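You operate a simulated robot arm through the tools that you are given. There is no shell and no other tool. Be economical: measure what you need, move in short steps, check, and stop when the job is done.

The job below is to be done with a simulated robot arm. You get a single attempt, and the scene is never put back.

## Task
Oil the tops of the clamped bar and of the rail, then free the bar.
Fine: one pump stroke on the grey sponge; sponge back in its tray; disc to FREE. A coat counts when it lies all over at full strength: go over it till it gets no stronger.

It is judged by the outcome, as a careful person would: the job done as asked, and still so three seconds after it is handed in. It fails if anything else is knocked over, pushed out of place, dropped, spilled or broken.

## Robot
A 6-joint arm with a two-finger gripper, fixed in place. Base frame: the origin is at the foot of the arm, x ahead of it, y to its left, z up; the work surface is at about z = 90. Lengths are in cm, angles in rad, forces in N, time in s.
With the tool pointing down near the work surface it reaches from about 14 to 68 cm from the base axis. Its first joint turns from -1.152 to 1.152 rad. Payload 2.45 kg.
The tool frame sits at the grasp point between the pads (the TCP): z along the fingers, y along the line on which they close. The tips reach 3 cm beyond it. Largest opening 10.6 cm; the body of the gripper starts 7.9 cm behind the TCP.
Orientation is told as [roll, pitch, yaw] about the base's x, y, z axes, in that order, counted from this pose: with the fingers straight down and closing along the base's y, the tool's x points along the base's -x, its y along +y and its z along -z.

## Interface
- The arm moves only by the tool move_arm. Its argument "increments" is a list of rows, each an object of numbers (a shift or turn left out is 0, a gripper value left out holds the last): "dx", "dy", "dz": the shift along the tool's x, y, z in cm; "wx", "wy", "wz": the turn, a rotation vector about the tool's x, y, z in rad; "jaw": the opening, from 0 (shut) to 1 (fully open). In form: [{"dx": .., "dy": .., "dz": .., "wx": .., "wy": .., "wz": .., "jaw": ..}, ...]. A call has 1 to 8 rows; each row shifts and turns the commanded pose from where the row before left it, along the tool's axes as they then stand. Rows are played at 5 a second. More than 5 cm and 0.15 rad between two rows, or a gripper value outside its range, and nothing of the call is played. Where a pose cannot be reached the arm comes as near as it can. A force on the tool above 40 N (or 10 N above the force at the start of the call, whichever is more), or a blocked arm, ends the call early, and 0.2 s more pass. Each finger travels about 15.3 cm/s and halts on what it meets, pressing with about 40 N; the grip force reading is that of the motor and also rises with nothing between the fingers. The clock runs only during rows and for 0.2 s after the last one: add rows that do not move to give the fingers time. It gives the time, the measured TCP pose, the force on the tool (base axes), the opening and the grip force at its end, in the units of the frame above (readings bear some noise), with the torque about the TCP (base axes, N m) and any sound that the robot's microphone picked up.
- Cameras (640 x 400 px; columns grow to the right, rows downward): "scene" is fixed at [6.8, 43.11, 140.07]; the picture's right is [-0.57, -0.82, 0.00], its down [-0.51, 0.36, -0.78] and it looks along [0.64, -0.45, -0.62] (base axes); focal length 350 px, centre (320, 200). "wrist" rides on the gripper at [7.6, -0.2, -10.6] in the tool frame; the picture's right is [0.02, 1.00, 0.00], its down [-0.78, 0.02, -0.62] and it looks along [-0.62, 0.01, 0.78] (tool axes); focal length 247 px, centre (320, 200). There is no depth. A picture from a camera that has moved, and an enlarged one, comes with that camera's place and axes in the base frame and with its lens.
- get_image(camera): a new picture of that camera. No time passes.
- inspect(camera, box): a new picture of the part [left, top, right, bottom] of that camera's present view, enlarged. No time passes.
- job_done(): hands the job in; it is judged then, once.

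Work in short steps. Places have to be worked out from the pictures, the camera data and where the tool is seen: move nearer, look again, correct. Check each grasp and each placing, and mend what went wrong. You have 120 turns and 76 pictures in all, those below and enlarged ones among them. Open the gripper and draw the arm clear of the work before you hand the job in, unless the task says otherwise; then end with one line.

The tools are called after "Request:" as name(argument=value, ...) on one line, values as JSON. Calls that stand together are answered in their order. move_arm: Moves the arm, as the interface text tells. Its arguments: {"type":"object","properties":{"increments":{"type":"array"}},"required":["increments"]} The other tools are called the same way: get_image (camera) takes a picture; inspect (camera, box) takes an enlarged picture of a part of a camera's view; job_done () hands the job in.

At the start:

```text
t: 0.0
position: [31.88, 22.62, 119.25]
tcp_rot: [0.001, 0.0, 0.001]
contact_force: [0.6, 0.5, 0.2]
wrist_torque: [0.01, 0.0, -0.02]
gripper_width: 10.59
finger_force: 0.0
```

scene: 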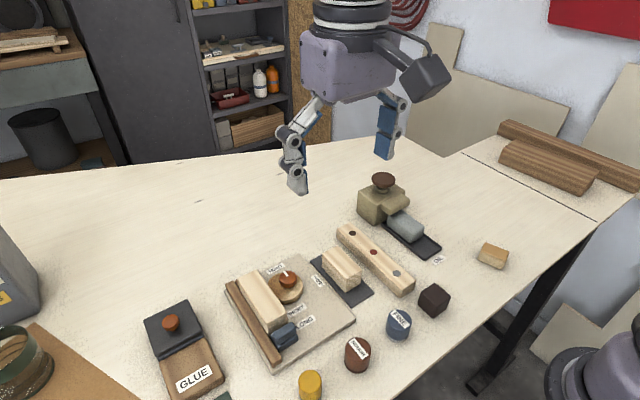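
wrist: 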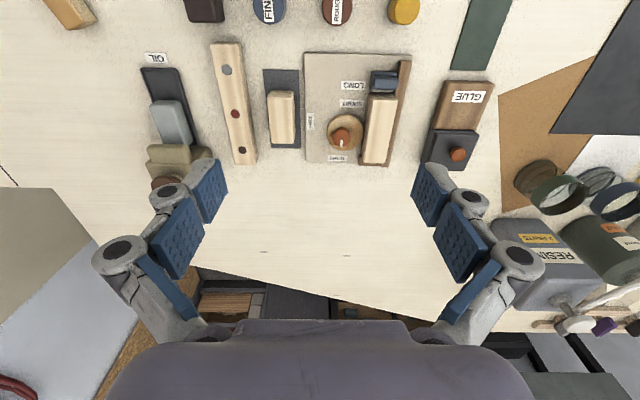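

I begin by enlarging the working area in both views to read the labels and shapes.

Request:
inspect(camera="scene", box=[220, 160, 460, 370])

Request:
inspect(camera="wrist", box=[130, 30, 310, 200])

Request:
inspect(camera="wrist", box=[290, 40, 500, 190])

```text
1.90 times, centred on (340, 265) of scene
camera zoom: at [6.8, 43.11, 140.07], right [-0.57, -0.82, 0.0], down [-0.51, 0.36, -0.78], along [0.64, -0.45, -0.62], focal length 667 px, centre (282, 76)
```

zoom: 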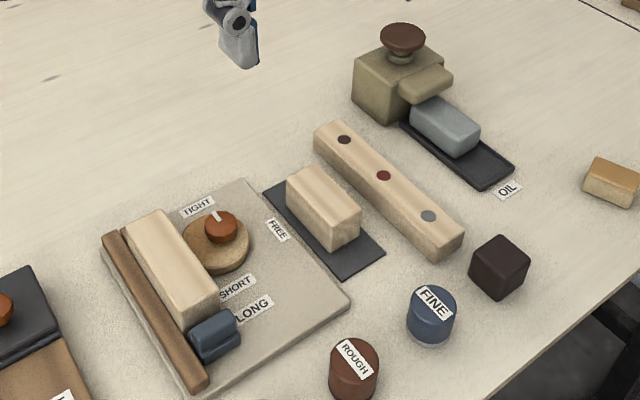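

```text
2.35 times, centred on (220, 115) of wrist
camera zoom: at [24.19, 22.53, 129.79], right [-0.02, 1.0, 0.0], down [0.78, 0.02, 0.62], along [0.62, 0.01, -0.78], focal length 581 px, centre (555, 400)
```

zoom: 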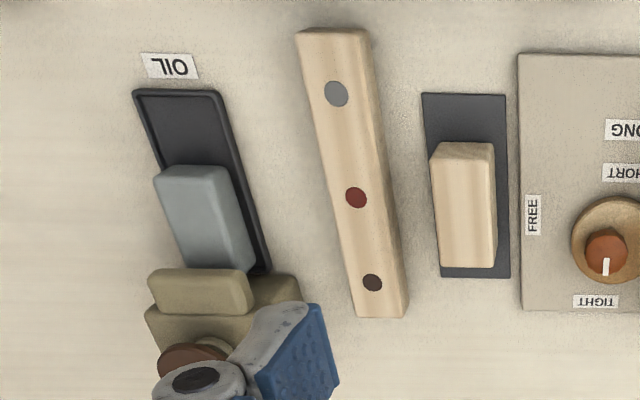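

```text
2.67 times, centred on (395, 115) of wrist
camera zoom: at [24.19, 22.53, 129.79], right [-0.02, 1.0, 0.0], down [0.78, 0.02, 0.62], along [0.62, 0.01, -0.78], focal length 659 px, centre (120, 427)
```

zoom: 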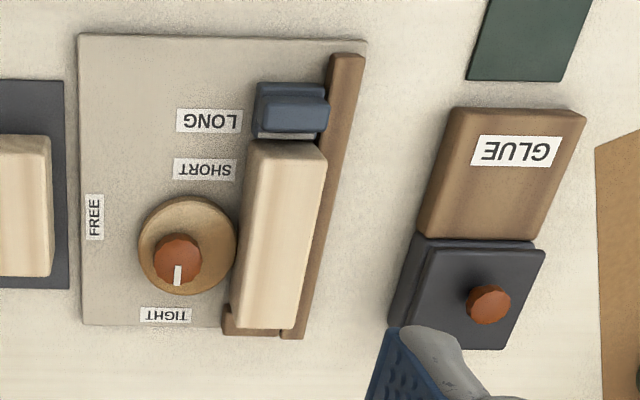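

The tray runs along x with its pump at the far end: I estimate the knob near (44.7, 1.2, 101) and the sponge near (38, 0.7). The grey-, red- and dark-plugged piece is the rail. I move above the sponge, staying high, for a nearer look.

Request:
move_arm(increments=[{"dx": -1.0, "dy": -3.6, "dz": 0.8}, {"dx": -1.0, "dy": -3.6, "dz": 0.8}, {"dx": -1.0, "dy": -3.6, "dz": 0.8}, {"dx": -1.0, "dy": -3.6, "dz": 0.8}, {"dx": -1.0, "dy": -3.6, "dz": 0.8}, {"dx": -1.0, "dy": -3.6, "dz": 0.8}, {"jaw": 1}])

Request:
get_image(camera="wrist")

Request:
get_image(camera="scene")

```text
t: 1.6
position: [38.16, 1.11, 114.33]
tcp_rot: [0.0, -0.001, 0.001]
contact_force: [-0.3, 0.2, -0.2]
wrist_torque: [-0.02, -0.02, 0.0]
gripper_width: 10.61
finger_force: 0.1
```

```text
70 pictures are left
camera wrist: at [30.3, 0.95, 124.92], right [-0.02, 1.0, 0.0], down [0.78, 0.02, 0.62], along [0.62, 0.01, -0.78], focal length 247 px, centre (320, 200)
```

wrist: 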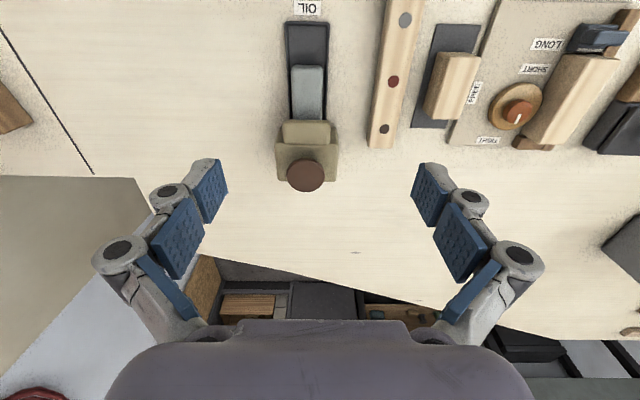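

```text
69 pictures are left
```

scene: 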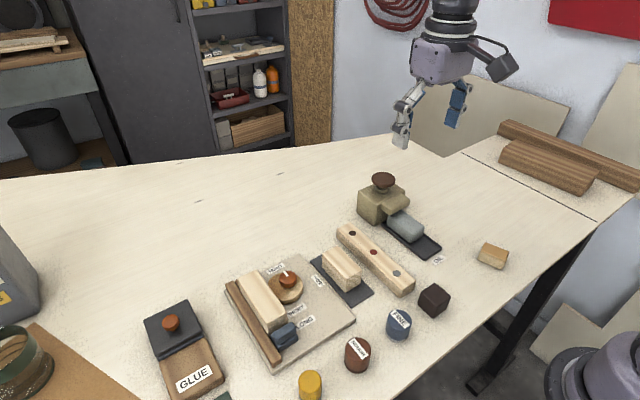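

The tray axis lies along x at y ≈ -0.6, with the pump knob near (46.8, -0.7, top ≈ 99). I shut the fingers and come above the knob, a few cm clear, then look.

Request:
move_arm(increments=[{"dx": -3, "dy": -0.6, "jaw": 0}, {"dx": -3, "dy": -0.6}, {"dx": -2.7, "dy": -0.6}, {"dz": 3.5}, {"dz": 3.5}, {}])

Request:
get_image(camera="wrist")

Request:
inspect(camera="scene", box=[310, 100, 470, 270])

```text
t: 3.0
position: [46.5, -0.86, 107.57]
tcp_rot: [0.0, -0.001, 0.0]
contact_force: [-0.2, 0.0, -0.3]
wrist_torque: [0.01, 0.04, 0.0]
gripper_width: 0.01
finger_force: 28.7
```

```text
68 pictures are left
camera wrist: at [38.92, -0.96, 118.0], right [-0.02, 1.0, 0.0], down [0.78, 0.02, 0.62], along [0.62, 0.01, -0.78], focal length 247 px, centre (320, 200)
```

wrist: 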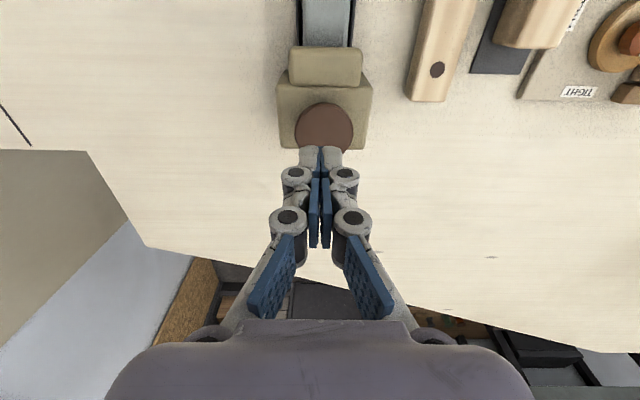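

```text
2.35 times, centred on (390, 185) of scene
camera zoom: at [6.8, 43.11, 140.07], right [-0.57, -0.82, 0.0], down [-0.51, 0.36, -0.78], along [0.64, -0.45, -0.62], focal length 824 px, centre (155, 235)
```

zoom: 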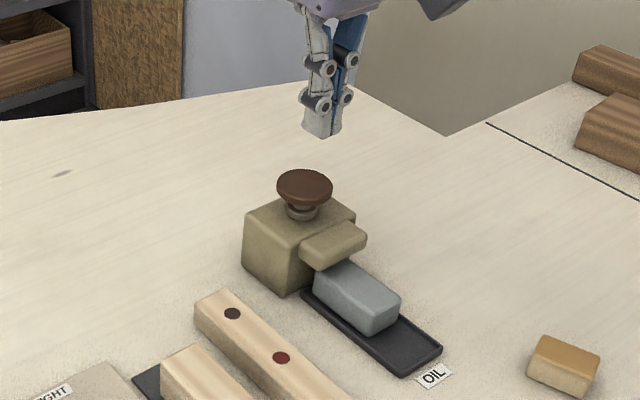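

Both views put the knob at (46.65, -0.6, 99.3). I line up and come down until just above it, then press gently in small steps.

Request:
move_arm(increments=[{"dx": -0.15, "dy": 0.25, "dz": 2}, {"dz": 2}, {"dz": 0.8}, {"dz": 0.4}, {"dz": 0.3}])

```text
t: 4.2
position: [46.71, -0.54, 101.96]
tcp_rot: [-0.001, 0.0, 0.0]
contact_force: [-0.8, -0.4, 1.1]
wrist_torque: [0.02, 0.0, -0.01]
gripper_width: 0.58
finger_force: 29.0
```

Contact is perhaps just starting at z ≈ 102. I continue pressing by small steps.

Request:
move_arm(increments=[{"dz": 0.3}, {"dz": 0.3}])

Request:
inspect(camera="scene", box=[310, 100, 470, 270])

```text
t: 4.8
position: [46.73, -0.41, 101.35]
tcp_rot: [0.001, 0.0, 0.0]
contact_force: [0.1, -1.5, 3.1]
wrist_torque: [-0.04, 0.01, 0.02]
gripper_width: 0.56
finger_force: 28.6
```

```text
2.35 times, centred on (390, 185) of scene
camera zoom: at [6.8, 43.1, 140.08], right [-0.57, -0.82, 0.0], down [-0.51, 0.36, -0.78], along [0.64, -0.45, -0.62], focal length 824 px, centre (155, 235)
```

zoom: 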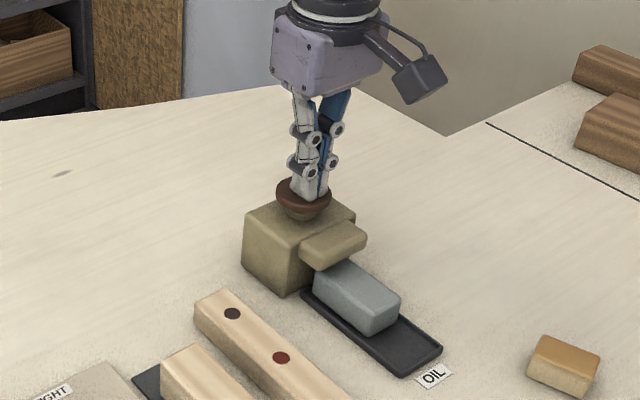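

The knob is going down against a light spring, well centred. I keep pressing in small steps to the end of the stroke.

Request:
move_arm(increments=[{"dz": 0.3}, {"dz": 0.3}, {"dz": 0.3}, {}])

```text
t: 5.8
position: [46.58, -0.5, 100.62]
tcp_rot: [-0.001, 0.0, -0.001]
contact_force: [-0.7, 1.4, 30.7]
wrist_torque: [0.06, 0.01, -0.02]
gripper_width: 0.6
finger_force: 28.4
```

The force rose to 31 N at z ≈ 100.6, so the stroke is bottomed. I raise straight up and look at knob and sponge.

Request:
move_arm(increments=[{"dz": -0.6}, {"dz": -1}, {"dz": -2}, {"dz": -3}, {"dz": -3}])

Request:
inspect(camera="scene", box=[310, 100, 470, 270])

Request:
get_image(camera="wrist")

```text
t: 7.0
position: [46.69, -0.44, 109.95]
tcp_rot: [-0.001, -0.001, 0.0]
contact_force: [0.0, -0.5, -0.1]
wrist_torque: [0.02, 0.0, -0.04]
gripper_width: 0.0
finger_force: 28.7
```

```text
2.35 times, centred on (390, 185) of scene
camera zoom: at [6.8, 43.11, 140.07], right [-0.57, -0.82, 0.0], down [-0.51, 0.36, -0.78], along [0.64, -0.45, -0.62], focal length 824 px, centre (155, 235)
```

zoom: 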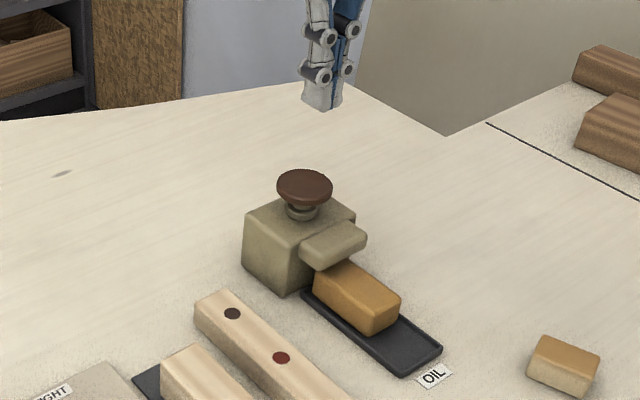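

```text
64 pictures are left
camera wrist: at [38.99, -0.61, 120.53], right [-0.02, 1.0, 0.0], down [0.78, 0.02, 0.62], along [0.62, 0.01, -0.78], focal length 247 px, centre (320, 200)
```

wrist: 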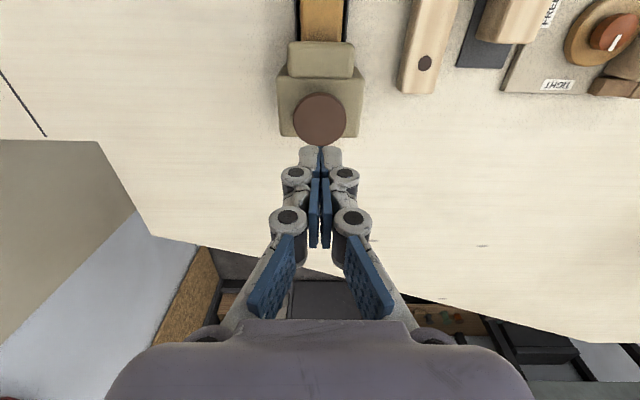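

One stroke has wetted the sponge (now amber) and the knob has sprung back. Now I move back over the sponge with jaws opening, to view it closely before grasping.

Request:
move_arm(increments=[{"dx": 4, "jaw": 0.7}, {"dx": 4}, {"dx": 2.2}, {"dz": 3}, {"dz": 3}])

Request:
get_image(camera="wrist")

Request:
inspect(camera="scene", box=[350, 150, 470, 280])

```text
t: 8.2
position: [36.46, -0.49, 103.98]
tcp_rot: [0.001, 0.001, 0.0]
contact_force: [0.1, 0.0, 0.4]
wrist_torque: [-0.01, -0.07, 0.01]
gripper_width: 7.43
finger_force: 0.1
```

```text
63 pictures are left
camera wrist: at [28.82, -0.66, 114.53], right [-0.02, 1.0, 0.0], down [0.78, 0.02, 0.62], along [0.62, 0.01, -0.78], focal length 247 px, centre (320, 200)
```

wrist: 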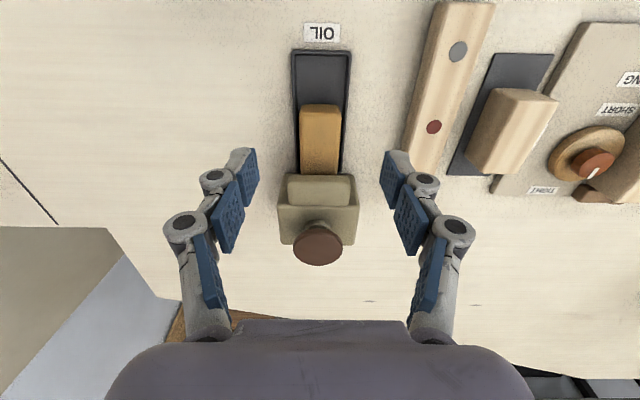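

```text
3.08 times, centred on (410, 215) of scene
camera zoom: at [6.8, 43.11, 140.07], right [-0.57, -0.82, 0.0], down [-0.51, 0.36, -0.78], along [0.64, -0.45, -0.62], focal length 1077 px, centre (43, 154)
```

zoom: 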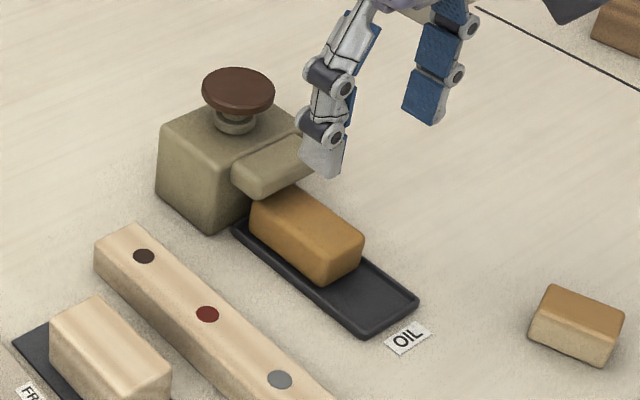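

The sponge is centred at y ≈ -0.5, about 3.6 wide, its near end at x ≈ 36, its top ≈ 93.3, the far part beneath the spout (front edge x ≈ 40.7). I go down to straddle it at x ≈ 38.4, gripping only its upper part, and look before closing.

Request:
move_arm(increments=[{"dx": -1.9}, {"dz": 3}, {"dz": 3}, {"dz": 1.5}, {}])

Request:
get_image(camera="wrist")

Request:
inspect(camera="scene", box=[350, 150, 470, 280])

```text
t: 9.4
position: [38.4, -0.46, 96.52]
tcp_rot: [0.0, 0.0, 0.0]
contact_force: [-0.7, 0.0, 0.1]
wrist_torque: [0.01, 0.0, 0.0]
gripper_width: 7.4
finger_force: 0.0
```

```text
61 pictures are left
camera wrist: at [30.72, -0.61, 107.06], right [-0.02, 1.0, 0.0], down [0.78, 0.02, 0.62], along [0.62, 0.01, -0.78], focal length 247 px, centre (320, 200)
```

wrist: 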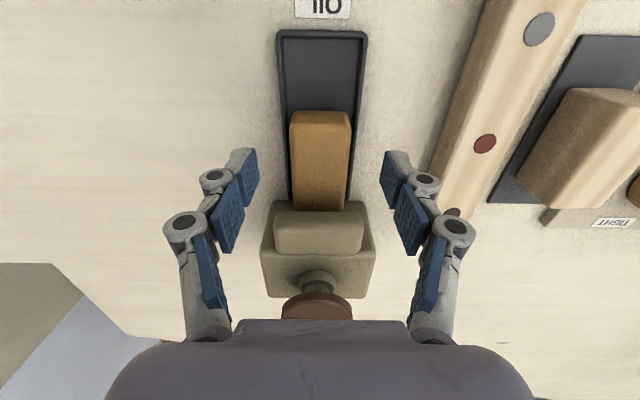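

```text
3.08 times, centred on (410, 215) of scene
camera zoom: at [6.8, 43.11, 140.07], right [-0.57, -0.82, 0.0], down [-0.51, 0.36, -0.78], along [0.64, -0.45, -0.62], focal length 1077 px, centre (43, 154)
```

zoom: 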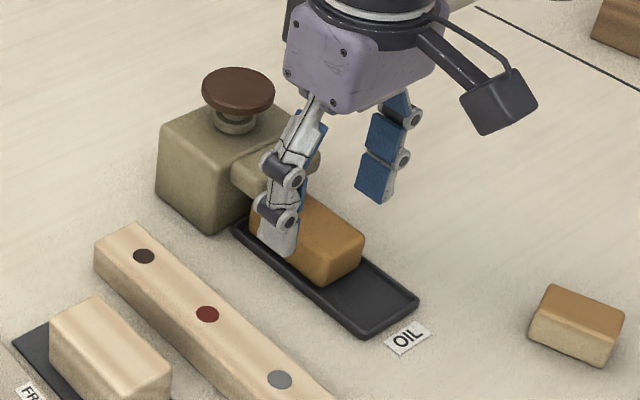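

Sponge straddled, top ≈ 93.5, near end x ≈ 36.1, fingers clear of the spout. I lower 1.3 cm and close.

Request:
move_arm(increments=[{"dz": 1.3}, {"jaw": 0}, {}, {}])

Request:
get_image(camera="wrist")

```text
t: 10.4
position: [38.39, -0.43, 95.2]
tcp_rot: [-0.001, 0.0, -0.001]
contact_force: [-0.1, -0.5, 3.9]
wrist_torque: [0.0, -0.02, -0.05]
gripper_width: 3.64
finger_force: 40.6
```

```text
59 pictures are left
camera wrist: at [30.73, -0.59, 105.81], right [-0.02, 1.0, 0.0], down [0.78, 0.02, 0.62], along [0.62, 0.01, -0.78], focal length 247 px, centre (320, 200)
```

wrist: 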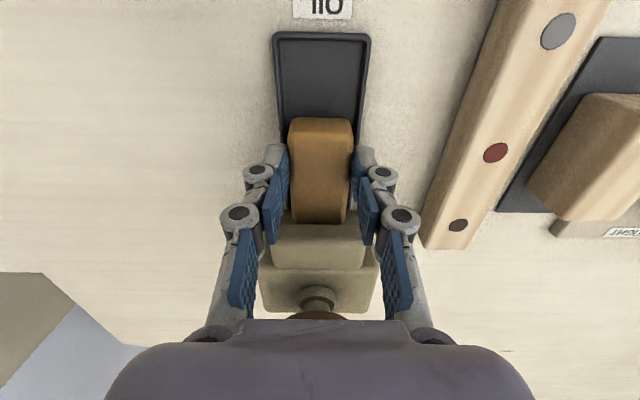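

The sponge is gripped at 3.64 opening. I ease it 0.2 up and slide it 3 cm out from under the spout along the tray, then look.

Request:
move_arm(increments=[{"dz": -0.2}, {"dx": 1}, {"dx": 1}, {"dx": 1}])

Request:
get_image(camera="wrist")

Request:
inspect(camera="scene", box=[350, 150, 470, 280])

```text
t: 11.4
position: [35.46, -0.47, 95.39]
tcp_rot: [0.0, 0.0, 0.0]
contact_force: [0.3, 0.5, -0.2]
wrist_torque: [0.01, 0.0, -0.03]
gripper_width: 3.67
finger_force: 39.8
```

```text
58 pictures are left
camera wrist: at [27.75, -0.65, 105.95], right [-0.02, 1.0, 0.0], down [0.78, 0.02, 0.62], along [0.62, 0.01, -0.78], focal length 247 px, centre (320, 200)
```

wrist: 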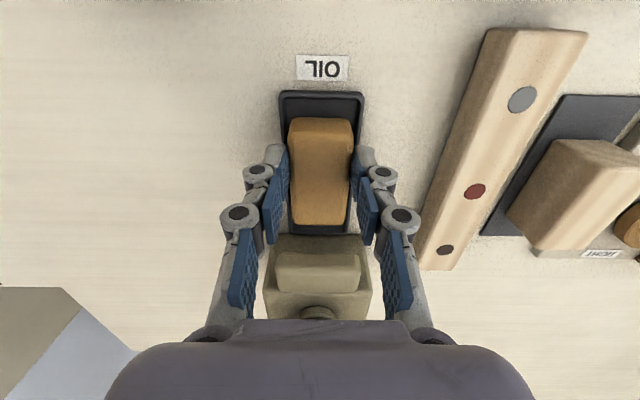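

```text
3.08 times, centred on (410, 215) of scene
camera zoom: at [6.8, 43.11, 140.07], right [-0.57, -0.82, 0.0], down [-0.51, 0.36, -0.78], along [0.64, -0.45, -0.62], focal length 1077 px, centre (43, 154)
```

zoom: 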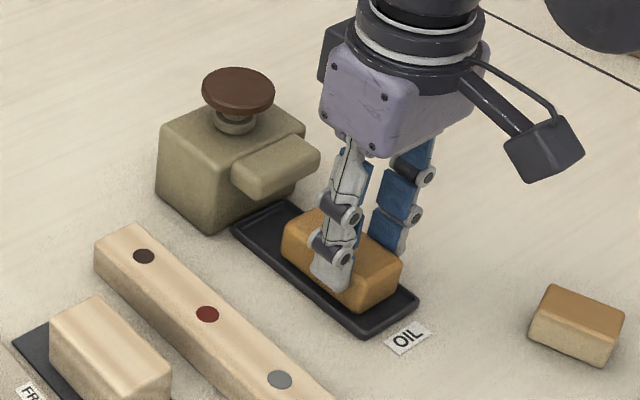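

It is clear of the spout; it spans x ≈ 33.1–39.75, so I am about 1 cm off its middle. I set it down, regrip at the centre and lift.

Request:
move_arm(increments=[{"dz": 0.2}, {"jaw": 0.5}, {}, {"dx": -0.95}, {"jaw": 0}, {}, {"dz": -1}, {"dz": -3}])

Request:
inspect(camera="scene", box=[350, 150, 470, 280])

```text
t: 13.2
position: [36.35, -0.49, 99.29]
tcp_rot: [-0.001, -0.001, 0.0]
contact_force: [-0.5, 0.7, 0.2]
wrist_torque: [0.02, 0.01, 0.01]
gripper_width: 3.65
finger_force: 40.3
```

```text
3.08 times, centred on (410, 215) of scene
camera zoom: at [6.8, 43.11, 140.07], right [-0.57, -0.82, 0.0], down [-0.51, 0.36, -0.78], along [0.64, -0.45, -0.62], focal length 1077 px, centre (43, 154)
```

zoom: 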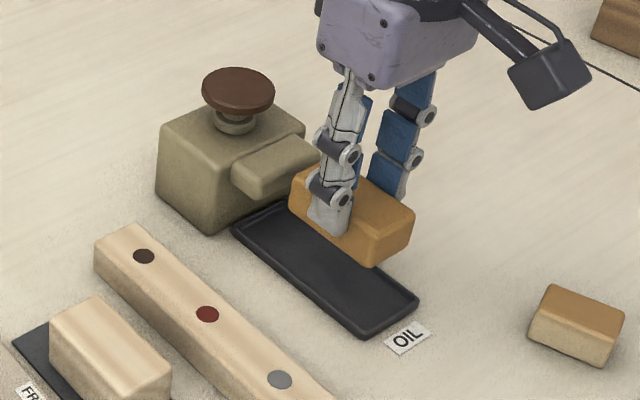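

The sponge is held level. I carry it up and over the rail for a straight-down view of rail, pad block and fixture.

Request:
move_arm(increments=[{"dz": -4}, {"dx": 1, "dy": 3, "dz": -3}, {"dx": 1, "dy": 4}, {"dx": 1, "dy": 4}, {}])

Request:
get_image(camera="wrist")

Request:
inspect(camera="scene", box=[300, 200, 440, 310])

```text
t: 14.4
position: [33.23, 10.45, 106.32]
tcp_rot: [0.0, 0.0, 0.001]
contact_force: [-0.3, 0.4, -0.8]
wrist_torque: [0.01, -0.01, 0.02]
gripper_width: 3.67
finger_force: 40.0
```

```text
55 pictures are left
camera wrist: at [25.64, 10.36, 116.86], right [-0.02, 1.0, 0.0], down [0.78, 0.02, 0.62], along [0.62, 0.01, -0.78], focal length 247 px, centre (320, 200)
```

wrist: 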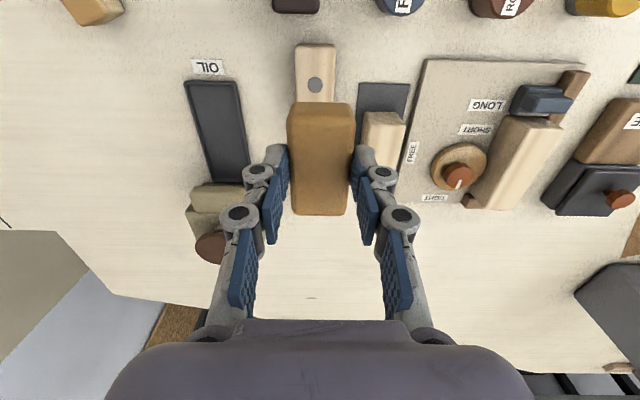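

```text
3.64 times, centred on (370, 255) of scene
camera zoom: at [6.8, 43.11, 140.07], right [-0.57, -0.82, 0.0], down [-0.51, 0.36, -0.78], along [0.64, -0.45, -0.62], focal length 1273 px, centre (138, 0)
```

zoom: 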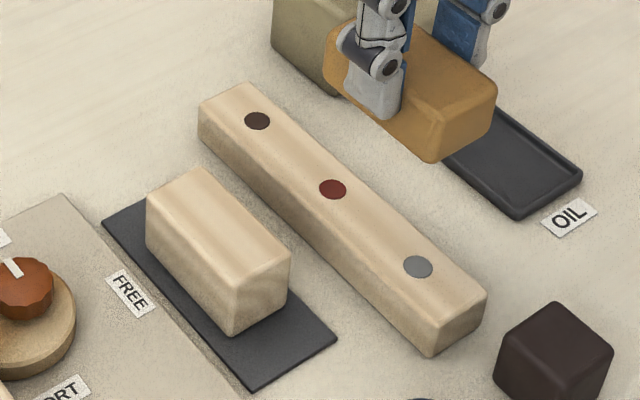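

From several views the rail is parallel to x: axis y ≈ 9.85, x ≈ 28.5–46.2, about 3.5 wide, top ≈ 92.8; the sponge (6.6 long) matches its width. I bring the sponge over its near end and lower towards contact, expected at TCP ≈ 97.3.

Request:
move_arm(increments=[{"dx": 0.9, "dy": -0.3, "dz": 3}, {"dx": 0.9, "dy": -0.3, "dz": 3}, {"dz": 1.8}, {"dz": 0.4}, {"dz": 0.3}])

Request:
inspect(camera="scene", box=[300, 180, 440, 310])

Request:
get_image(camera="wrist")

```text
t: 15.6
position: [31.58, 9.89, 97.63]
tcp_rot: [0.002, -0.001, -0.001]
contact_force: [1.0, -0.7, -0.4]
wrist_torque: [0.01, -0.01, 0.0]
gripper_width: 3.64
finger_force: 40.3
```

```text
3.08 times, centred on (370, 245) of scene
camera zoom: at [6.8, 43.11, 140.07], right [-0.57, -0.82, 0.0], down [-0.51, 0.36, -0.78], along [0.64, -0.45, -0.62], focal length 1077 px, centre (166, 62)
```

zoom: 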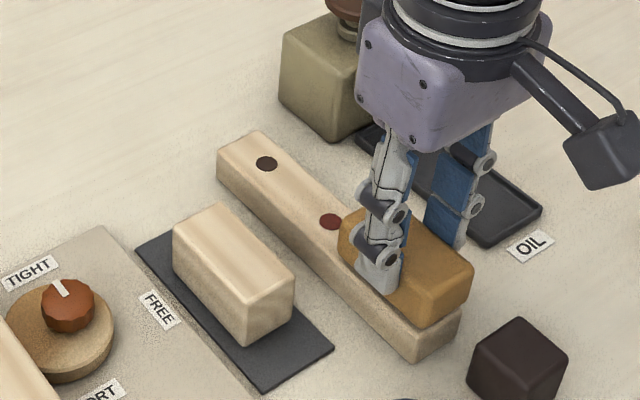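

```text
52 pictures are left
camera wrist: at [23.88, 9.76, 108.29], right [-0.02, 1.0, 0.0], down [0.78, 0.02, 0.62], along [0.62, 0.01, -0.78], focal length 247 px, centre (320, 200)
```

wrist: 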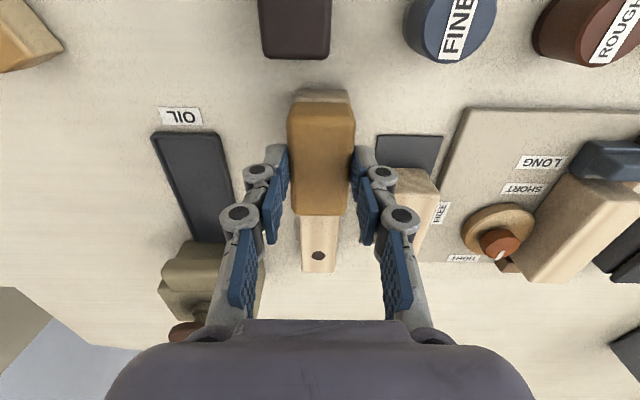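

Well aligned over the rail with a small gap. I lower by fine steps to feel contact.

Request:
move_arm(increments=[{"dz": 0.15}, {"dz": 0.15}, {"dz": 0.15}])

```text
t: 16.4
position: [31.53, 9.85, 97.44]
tcp_rot: [0.0, 0.0, -0.001]
contact_force: [-1.7, 0.7, 26.1]
wrist_torque: [0.01, -0.09, 0.01]
gripper_width: 3.68
finger_force: 40.5
```

Contact: 26 N at z ≈ 97.4, rather stiff. I ease off a little to press lightly and check.

Request:
move_arm(increments=[{"dz": -0.15}, {}])

```text
t: 17.0
position: [31.56, 9.91, 97.32]
tcp_rot: [0.0, -0.001, -0.001]
contact_force: [0.9, 0.4, 0.8]
wrist_torque: [-0.03, 0.02, -0.01]
gripper_width: 3.67
finger_force: 39.6
```

Nearly no load now; I add 0.07 cm and begin one slow trial stroke to see friction and whether the rail stays put.

Request:
move_arm(increments=[{"dz": 0.07}, {"dx": -1}, {"dx": -1}])

Request:
inspect(camera="scene", box=[300, 180, 440, 310])

```text
t: 17.8
position: [33.46, 9.88, 97.26]
tcp_rot: [0.001, 0.003, 0.001]
contact_force: [-7.8, 0.6, 24.3]
wrist_torque: [0.01, 0.03, 0.01]
gripper_width: 3.64
finger_force: 40.3
```

```text
3.08 times, centred on (370, 245) of scene
camera zoom: at [6.75, 43.1, 140.08], right [-0.57, -0.82, 0.0], down [-0.51, 0.36, -0.78], along [0.64, -0.45, -0.62], focal length 1077 px, centre (166, 62)
```

zoom: 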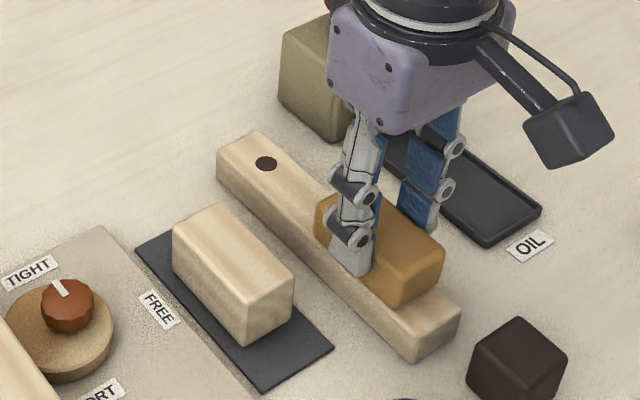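

The rail stays put under a 24 N press. I stroke on to the far end.

Request:
move_arm(increments=[{"dx": -1.5, "dz": -0.02}, {"dx": -1.5}, {"dx": -1.5}, {"dx": -1.5}, {"dx": -1.5}, {"dx": -1.5}, {"dx": -1.5}, {"dx": -0.4}])

Request:
inspect(camera="scene", box=[300, 180, 440, 310])

```text
t: 19.6
position: [44.47, 9.86, 97.32]
tcp_rot: [-0.001, -0.003, 0.002]
contact_force: [-1.0, 0.8, 2.6]
wrist_torque: [0.02, 0.11, -0.03]
gripper_width: 3.68
finger_force: 39.7
```

```text
3.08 times, centred on (370, 245) of scene
camera zoom: at [6.8, 43.11, 140.08], right [-0.57, -0.82, 0.0], down [-0.51, 0.36, -0.78], along [0.64, -0.45, -0.62], focal length 1077 px, centre (166, 62)
```

zoom: 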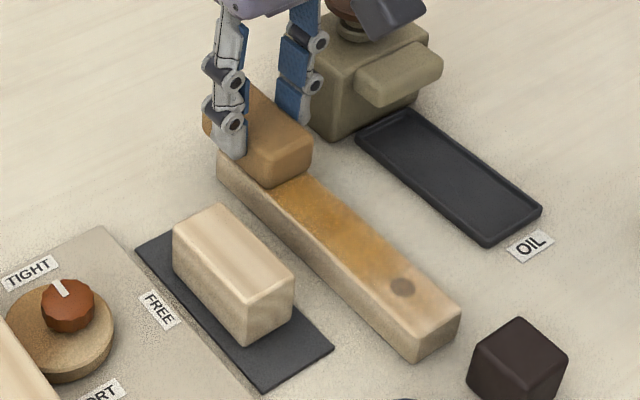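

Oil is going on, weaker at the near end and along the edges. I stroke back to the near end, shifted 0.3 to the left to reach that edge.

Request:
move_arm(increments=[{"dx": 0.5, "dy": 0.3, "dz": 0.05}, {"dx": 2}, {"dx": 2}, {"dx": 2}, {"dx": 2}, {"dx": 2}, {"dx": 1.5}, {"dx": 1.5}])

Request:
inspect(camera="scene", box=[300, 180, 440, 310])

```text
t: 21.4
position: [30.95, 10.17, 97.39]
tcp_rot: [0.001, -0.001, 0.001]
contact_force: [5.3, -0.8, 14.3]
wrist_torque: [-0.06, -0.24, -0.02]
gripper_width: 3.66
finger_force: 40.2
```

```text
3.08 times, centred on (370, 245) of scene
camera zoom: at [6.8, 43.1, 140.08], right [-0.57, -0.82, 0.0], down [-0.51, 0.36, -0.78], along [0.64, -0.45, -0.62], focal length 1077 px, centre (166, 62)
```

zoom: 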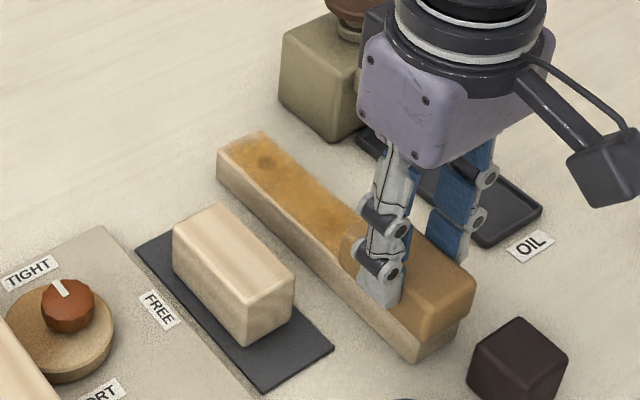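

Good. I go forward again, shifted 0.6 to the right (0.3 right of the axis), for the other edge.

Request:
move_arm(increments=[{"dx": -0.5, "dy": -0.6}, {"dx": -2}, {"dx": -2}, {"dx": -2}, {"dx": -2}, {"dx": -2}, {"dx": -2}, {"dx": -1.2}])

Request:
inspect(camera="scene", box=[300, 180, 440, 310])

```text
t: 23.2
position: [44.69, 9.63, 97.31]
tcp_rot: [0.0, 0.0, -0.001]
contact_force: [-4.2, 0.3, 11.0]
wrist_torque: [-0.03, 0.27, 0.0]
gripper_width: 3.65
finger_force: 40.0
```

```text
3.08 times, centred on (370, 245) of scene
camera zoom: at [6.77, 43.11, 140.08], right [-0.57, -0.82, 0.0], down [-0.51, 0.36, -0.78], along [0.64, -0.45, -0.62], focal length 1077 px, centre (166, 62)
```

zoom: 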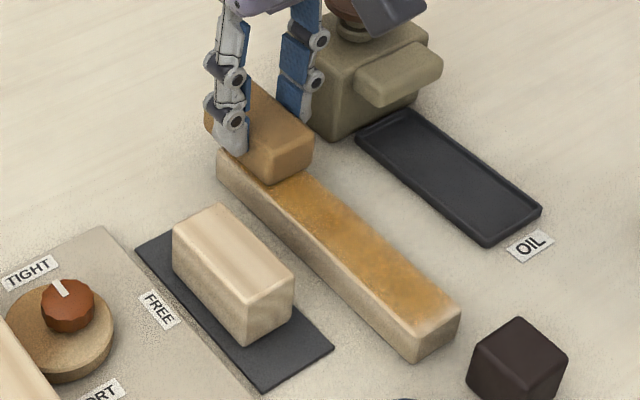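

Stronger and wider now; the far-left edge strip and near end still look a bit lighter. Another pass back, 0.4 left of the axis.

Request:
move_arm(increments=[{"dx": 0.3, "dy": 0.65}, {"dx": 2}, {"dx": 2}, {"dx": 2}, {"dx": 2}, {"dx": 2}, {"dx": 1.7}, {"dx": 1.7}])

Request:
move_arm(increments=[{"dx": -1, "dy": -0.4}, {"dx": -2.2}, {"dx": -2.2}, {"dx": -2.2}, {"dx": -2.2}, {"dx": -2.2}, {"dx": -1.5}])

Request:
inspect(camera="scene", box=[300, 180, 440, 310])

```text
t: 25.0
position: [31.04, 10.25, 97.23]
tcp_rot: [0.0, 0.001, 0.0]
contact_force: [-0.2, -0.4, 0.0]
wrist_torque: [-0.01, 0.0, 0.0]
gripper_width: 3.64
finger_force: 40.1
```

```text
t: 26.6
position: [44.43, 9.82, 97.48]
tcp_rot: [0.0, 0.001, -0.001]
contact_force: [0.2, -0.6, 0.2]
wrist_torque: [0.01, 0.02, 0.01]
gripper_width: 3.66
finger_force: 39.9
```

```text
3.08 times, centred on (370, 245) of scene
camera zoom: at [6.8, 43.11, 140.07], right [-0.57, -0.82, 0.0], down [-0.51, 0.36, -0.78], along [0.64, -0.45, -0.62], focal length 1077 px, centre (166, 62)
```

zoom: 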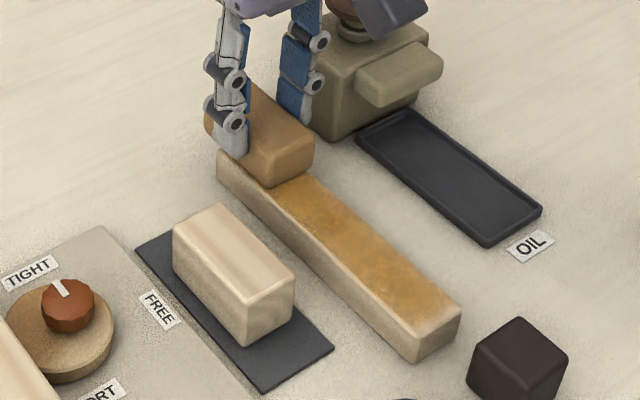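

The last two passes carried almost no force, so contact was largely lost. I press 0.1 lower and repeat along the left side, checking force.

Request:
move_arm(increments=[{"dy": 0.35, "dz": 0.1}, {"dx": 1}])

```text
t: 27.2
position: [43.51, 10.2, 97.23]
tcp_rot: [-0.001, -0.002, 0.001]
contact_force: [4.0, -0.9, 7.9]
wrist_torque: [-0.02, -0.07, 0.0]
gripper_width: 3.67
finger_force: 40.3
```

Contact is 8 N; I stroke back to the near end.

Request:
move_arm(increments=[{"dx": 2, "dz": 0.03}, {"dx": 2}, {"dx": 2}, {"dx": 2}, {"dx": 2}, {"dx": 1.5}, {"dx": 1}])

Request:
inspect(camera="scene", box=[300, 180, 440, 310])

```text
t: 28.8
position: [30.95, 10.15, 97.22]
tcp_rot: [0.0, -0.003, 0.002]
contact_force: [9.6, -1.0, 27.8]
wrist_torque: [-0.06, -0.38, -0.01]
gripper_width: 3.68
finger_force: 39.9
```

```text
3.08 times, centred on (370, 245) of scene
camera zoom: at [6.8, 43.1, 140.08], right [-0.57, -0.82, 0.0], down [-0.51, 0.36, -0.78], along [0.64, -0.45, -0.62], focal length 1077 px, centre (166, 62)
```

zoom: 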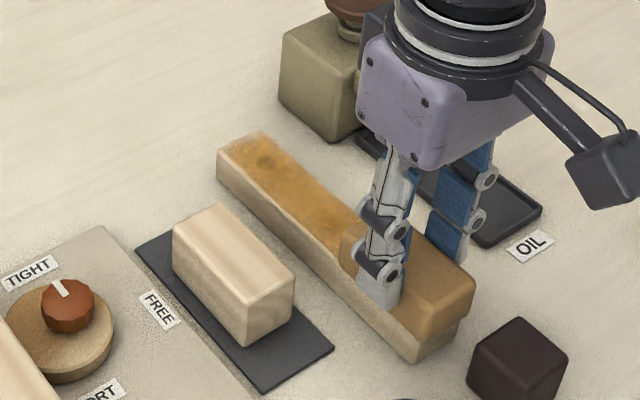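

Good pressure that time (28 N at the near end). Forward once more, to the right of the axis, then I lift and inspect closely.

Request:
move_arm(increments=[{"dx": -0.8, "dy": -0.6, "dz": -0.03}, {"dx": -2.1}, {"dx": -2.1}, {"dx": -2.1}, {"dx": -2.1}, {"dx": -2.1}, {"dx": -1.7}, {"dx": -0.8}])

Request:
move_arm(increments=[{"dz": -2}, {"dz": -4, "dx": 3}, {"dz": -4, "dx": 3}, {"dx": 4, "dy": 2.5}, {"dx": 4, "dy": 2.5}, {}])

Request:
inspect(camera="scene", box=[310, 200, 430, 310])

Request:
get_image(camera="wrist")

```text
t: 30.6
position: [44.8, 9.58, 97.26]
tcp_rot: [-0.001, 0.002, 0.001]
contact_force: [-0.7, 0.2, 0.1]
wrist_torque: [0.01, -0.03, 0.0]
gripper_width: 3.65
finger_force: 40.1
```

```text
t: 32.0
position: [30.51, 14.64, 107.32]
tcp_rot: [0.0, 0.0, -0.001]
contact_force: [0.6, 0.3, 0.1]
wrist_torque: [0.0, 0.01, 0.04]
gripper_width: 3.64
finger_force: 40.2
```

```text
3.64 times, centred on (370, 255) of scene
camera zoom: at [6.8, 43.11, 140.07], right [-0.57, -0.82, 0.0], down [-0.51, 0.36, -0.78], along [0.64, -0.45, -0.62], focal length 1273 px, centre (138, 0)
```

zoom: 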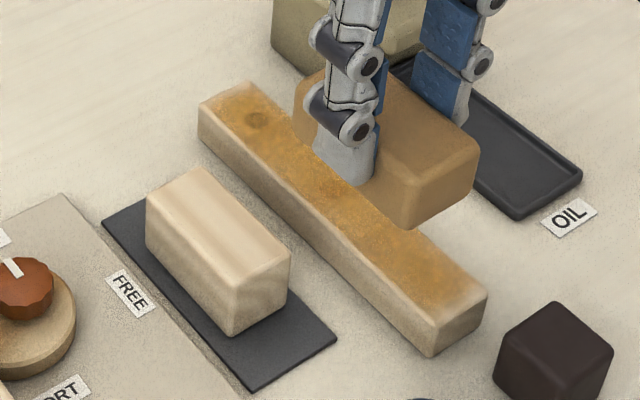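

```text
44 pictures are left
camera wrist: at [22.94, 14.52, 117.84], right [-0.02, 1.0, 0.0], down [0.78, 0.02, 0.62], along [0.62, 0.01, -0.78], focal length 247 px, centre (320, 200)
```

wrist: 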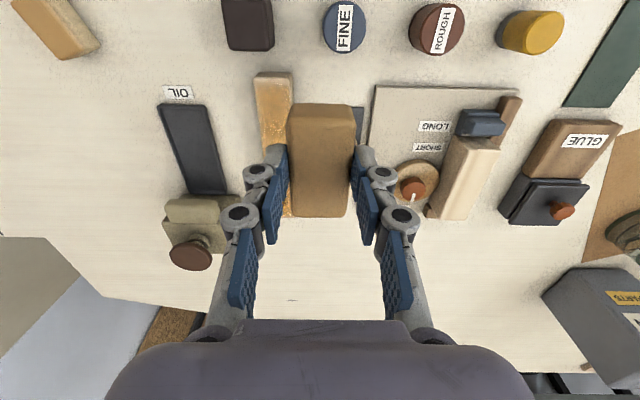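

Request:
inspect(camera="wrist", box=[240, 60, 310, 130])

```text
5.71 times, centred on (275, 95) of wrist
camera zoom: at [22.94, 14.52, 117.84], right [-0.02, 1.0, 0.0], down [0.78, 0.02, 0.62], along [0.62, 0.01, -0.78], focal length 1411 px, centre (577, 800)
```

zoom: 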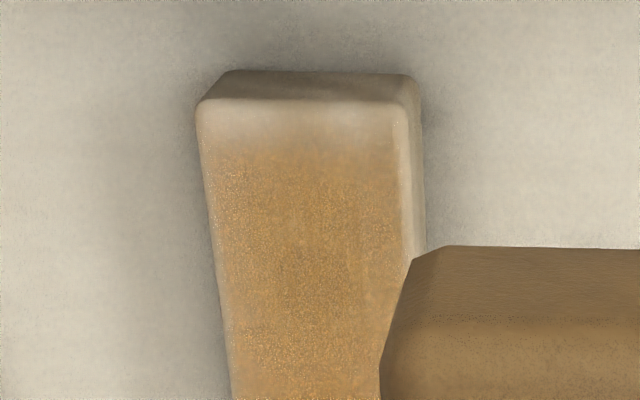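

The near-end centimetre of the rail (end at x ≈ 28.4) is still weak, since the sponge edge barely reached it. I go back and work the near end with the sponge overhanging more.

Request:
move_arm(increments=[{"dx": 0.2, "dy": -2.4}, {"dx": 0.2, "dy": -2.4}, {"dz": 4}, {"dz": 4}, {"dz": 1.7}, {"dz": 0.2}, {"dz": 0.1}])

```text
t: 33.6
position: [30.39, 9.84, 97.23]
tcp_rot: [-0.001, -0.001, 0.001]
contact_force: [0.7, -0.9, 2.1]
wrist_torque: [-0.03, 0.05, -0.02]
gripper_width: 3.66
finger_force: 40.0
```

Request:
move_arm(increments=[{"dz": 0.07}, {"dx": 1, "dy": 0.3}, {"dx": -1.5}, {"dx": 1.5, "dy": -0.6}, {"dx": -1.5}, {"dx": 1.5, "dy": 0.3}, {"dx": -1.5}, {"dx": 1.5}])

Request:
get_image(camera="wrist")

```text
t: 35.4
position: [29.49, 9.85, 97.13]
tcp_rot: [0.0, -0.006, -0.001]
contact_force: [5.4, -0.3, 13.1]
wrist_torque: [0.0, -0.13, 0.02]
gripper_width: 3.66
finger_force: 39.7
```

```text
42 pictures are left
camera wrist: at [21.76, 9.71, 107.64], right [-0.02, 1.0, 0.0], down [0.78, 0.02, 0.62], along [0.62, 0.01, -0.78], focal length 247 px, centre (320, 200)
```

wrist: 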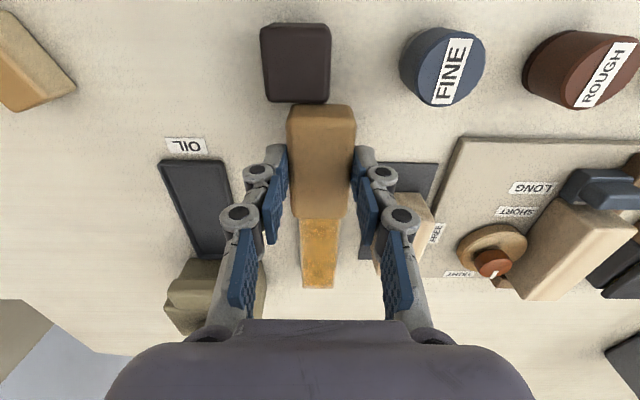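

The sponge is about as near the dark cube as I want. Now I stroke up to the far end, overhanging that too.

Request:
move_arm(increments=[{"dx": -2.2}, {"dx": -2.4}, {"dx": -2.4}, {"dx": -2.4}, {"dx": -2.4}, {"dx": -2.4}, {"dx": -2}])

Request:
move_arm(increments=[{"dx": 1.5, "dy": 0.3, "dz": 0.05}, {"dx": -1.5}, {"dx": 1.5, "dy": -0.6}, {"dx": -1.5}, {"dx": 1.5, "dy": 0.3}, {"dx": -1.5}])

Request:
inspect(camera="scene", box=[310, 200, 430, 310])

```text
t: 37.0
position: [45.59, 9.78, 97.08]
tcp_rot: [0.0, 0.002, 0.0]
contact_force: [-1.7, 0.6, 6.1]
wrist_torque: [0.01, 0.33, 0.01]
gripper_width: 3.64
finger_force: 40.2
```

```text
t: 38.4
position: [45.58, 9.73, 97.33]
tcp_rot: [0.001, 0.001, -0.001]
contact_force: [-0.9, 0.4, -0.3]
wrist_torque: [0.04, 0.01, 0.0]
gripper_width: 3.66
finger_force: 39.7
```

```text
3.64 times, centred on (370, 255) of scene
camera zoom: at [6.8, 43.11, 140.07], right [-0.57, -0.82, 0.0], down [-0.51, 0.36, -0.78], along [0.64, -0.45, -0.62], focal length 1273 px, centre (138, 0)
```

zoom: 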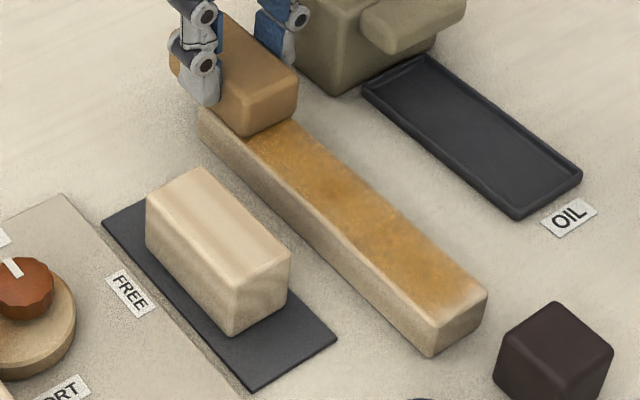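

Contact lapsed again at the far end. I press down 0.12 and check the force before rubbing.

Request:
move_arm(increments=[{"dz": 0.12}, {"dx": 0.5}])

```text
t: 39.0
position: [45.1, 9.89, 97.18]
tcp_rot: [-0.002, -0.003, -0.002]
contact_force: [8.1, 0.3, 23.2]
wrist_torque: [0.0, 0.23, 0.0]
gripper_width: 3.69
finger_force: 39.9
```

Request:
move_arm(increments=[{"dx": -1, "dy": 0.3}, {"dx": 1.5}, {"dx": -1.5, "dy": -0.6}, {"dx": 1.5}, {"dx": -1.5, "dy": 0.3}, {"dx": 1.5}])

Request:
move_arm(increments=[{"dx": 1.5, "dy": 0.3}, {"dx": 2}, {"dx": 2}, {"dx": 2}, {"dx": 2}, {"dx": 2}, {"dx": 2}, {"dx": 1.5}])

Request:
inspect(camera="scene", box=[310, 200, 430, 310])

```text
t: 40.4
position: [44.74, 9.84, 97.06]
tcp_rot: [-0.001, -0.004, 0.002]
contact_force: [6.8, -0.7, 16.4]
wrist_torque: [0.02, 0.02, 0.02]
gripper_width: 3.65
finger_force: 40.0
```

```text
t: 42.2
position: [29.56, 10.11, 96.87]
tcp_rot: [0.0, -0.002, 0.0]
contact_force: [8.3, -0.4, 24.5]
wrist_torque: [0.01, -0.49, 0.04]
gripper_width: 3.64
finger_force: 40.2
```

```text
3.64 times, centred on (370, 255) of scene
camera zoom: at [6.8, 43.1, 140.08], right [-0.57, -0.82, 0.0], down [-0.51, 0.36, -0.78], along [0.64, -0.45, -0.62], focal length 1273 px, centre (138, 0)
```

zoom: 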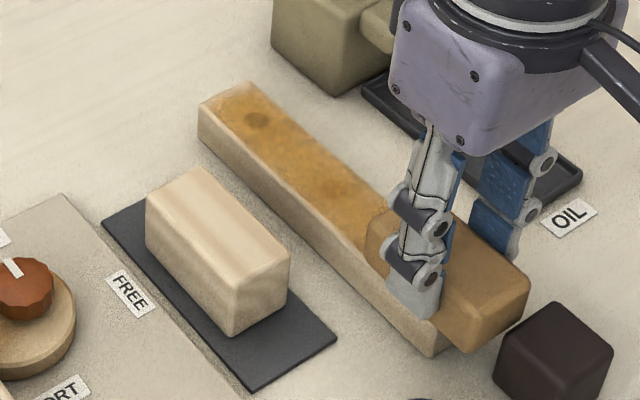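

The pressing is steady now (24 N). A few short rubs here at the near end, keeping off the cube, then I lift and inspect.

Request:
move_arm(increments=[{"dx": -1.5}, {"dx": 1.5, "dy": -0.6}, {"dx": -1.5}, {"dx": 1.5, "dy": 0.3}, {"dx": -1.5}, {"dx": 1.5}])

Request:
move_arm(increments=[{"dz": -2, "dx": -0.5}, {"dz": -4}, {"dz": -4}, {"dy": 3, "dx": 1}, {"dy": 3, "dx": 1}, {}])

Request:
inspect(camera="wrist", box=[210, 50, 330, 190])

Request:
inspect(camera="scene", box=[310, 200, 430, 310])

```text
t: 43.6
position: [29.56, 9.71, 97.01]
tcp_rot: [0.001, -0.002, -0.001]
contact_force: [-0.4, -0.8, -0.7]
wrist_torque: [0.01, -0.02, -0.01]
gripper_width: 3.65
finger_force: 39.8
```

```text
t: 45.0
position: [28.11, 15.83, 107.17]
tcp_rot: [0.001, -0.001, 0.0]
contact_force: [1.2, -0.6, -0.7]
wrist_torque: [0.01, 0.0, -0.02]
gripper_width: 3.64
finger_force: 40.0
```

```text
2.86 times, centred on (270, 120) of wrist
camera zoom: at [20.49, 15.71, 117.7], right [-0.02, 1.0, 0.0], down [0.78, 0.02, 0.62], along [0.62, 0.01, -0.78], focal length 706 px, centre (463, 429)
```

zoom: 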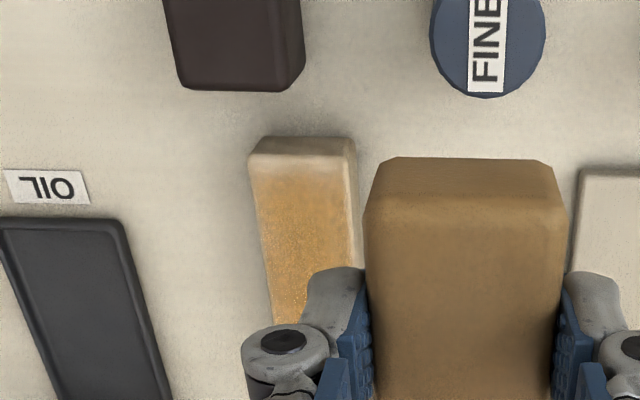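

```text
3.64 times, centred on (370, 255) of scene
camera zoom: at [6.8, 43.11, 140.07], right [-0.57, -0.82, 0.0], down [-0.51, 0.36, -0.78], along [0.64, -0.45, -0.62], focal length 1273 px, centre (138, 0)
```

zoom: 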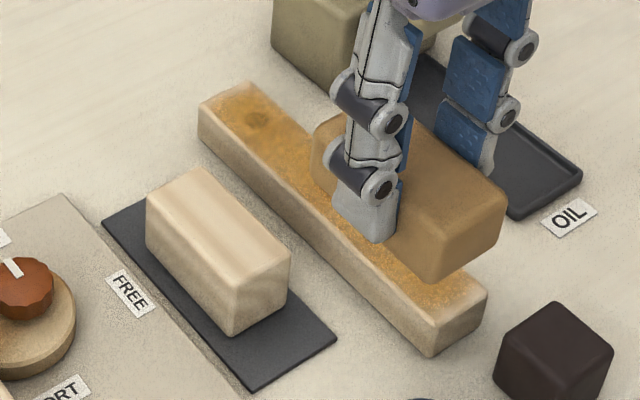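

The rail is now coated out to its ends, save the rounded rim. Next I carry the sponge toward the fixture and look at the clamped bar.

Request:
move_arm(increments=[{"dy": 4}, {"dy": 4}, {"dy": 1}, {}])

Request:
get_image(camera="wrist")

Request:
inspect(camera="scene", box=[210, 240, 370, 370])

```text
t: 46.0
position: [28.14, 24.94, 107.08]
tcp_rot: [0.0, -0.001, -0.001]
contact_force: [-1.3, 0.8, 0.6]
wrist_torque: [-0.03, 0.02, -0.01]
gripper_width: 3.66
finger_force: 40.5
```

```text
37 pictures are left
camera wrist: at [20.43, 24.77, 117.57], right [-0.02, 1.0, 0.0], down [0.78, 0.02, 0.62], along [0.62, 0.01, -0.78], focal length 247 px, centre (320, 200)
```

wrist: 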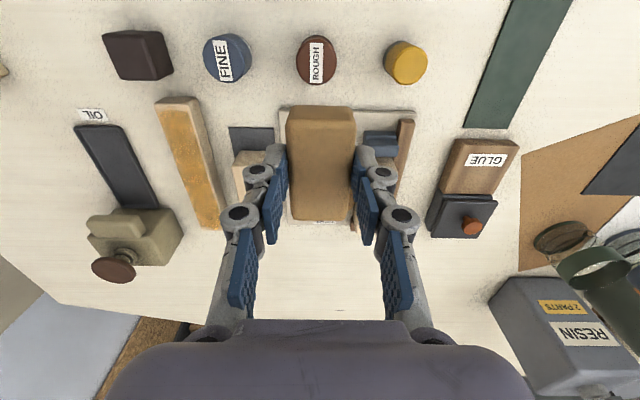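

```text
3.08 times, centred on (290, 305) of scene
camera zoom: at [6.8, 43.11, 140.07], right [-0.57, -0.82, 0.0], down [-0.51, 0.36, -0.78], along [0.64, -0.45, -0.62], focal length 1077 px, centre (412, -123)
```

zoom: 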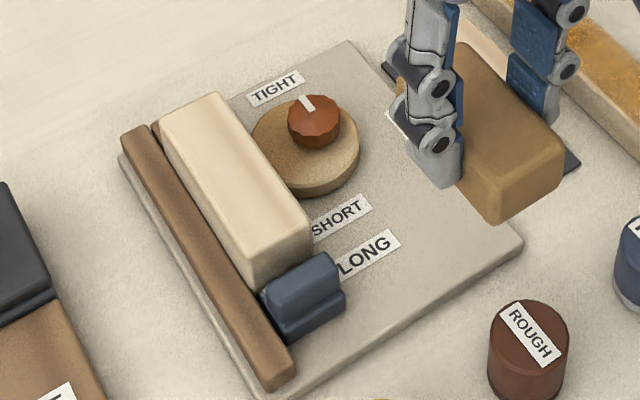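

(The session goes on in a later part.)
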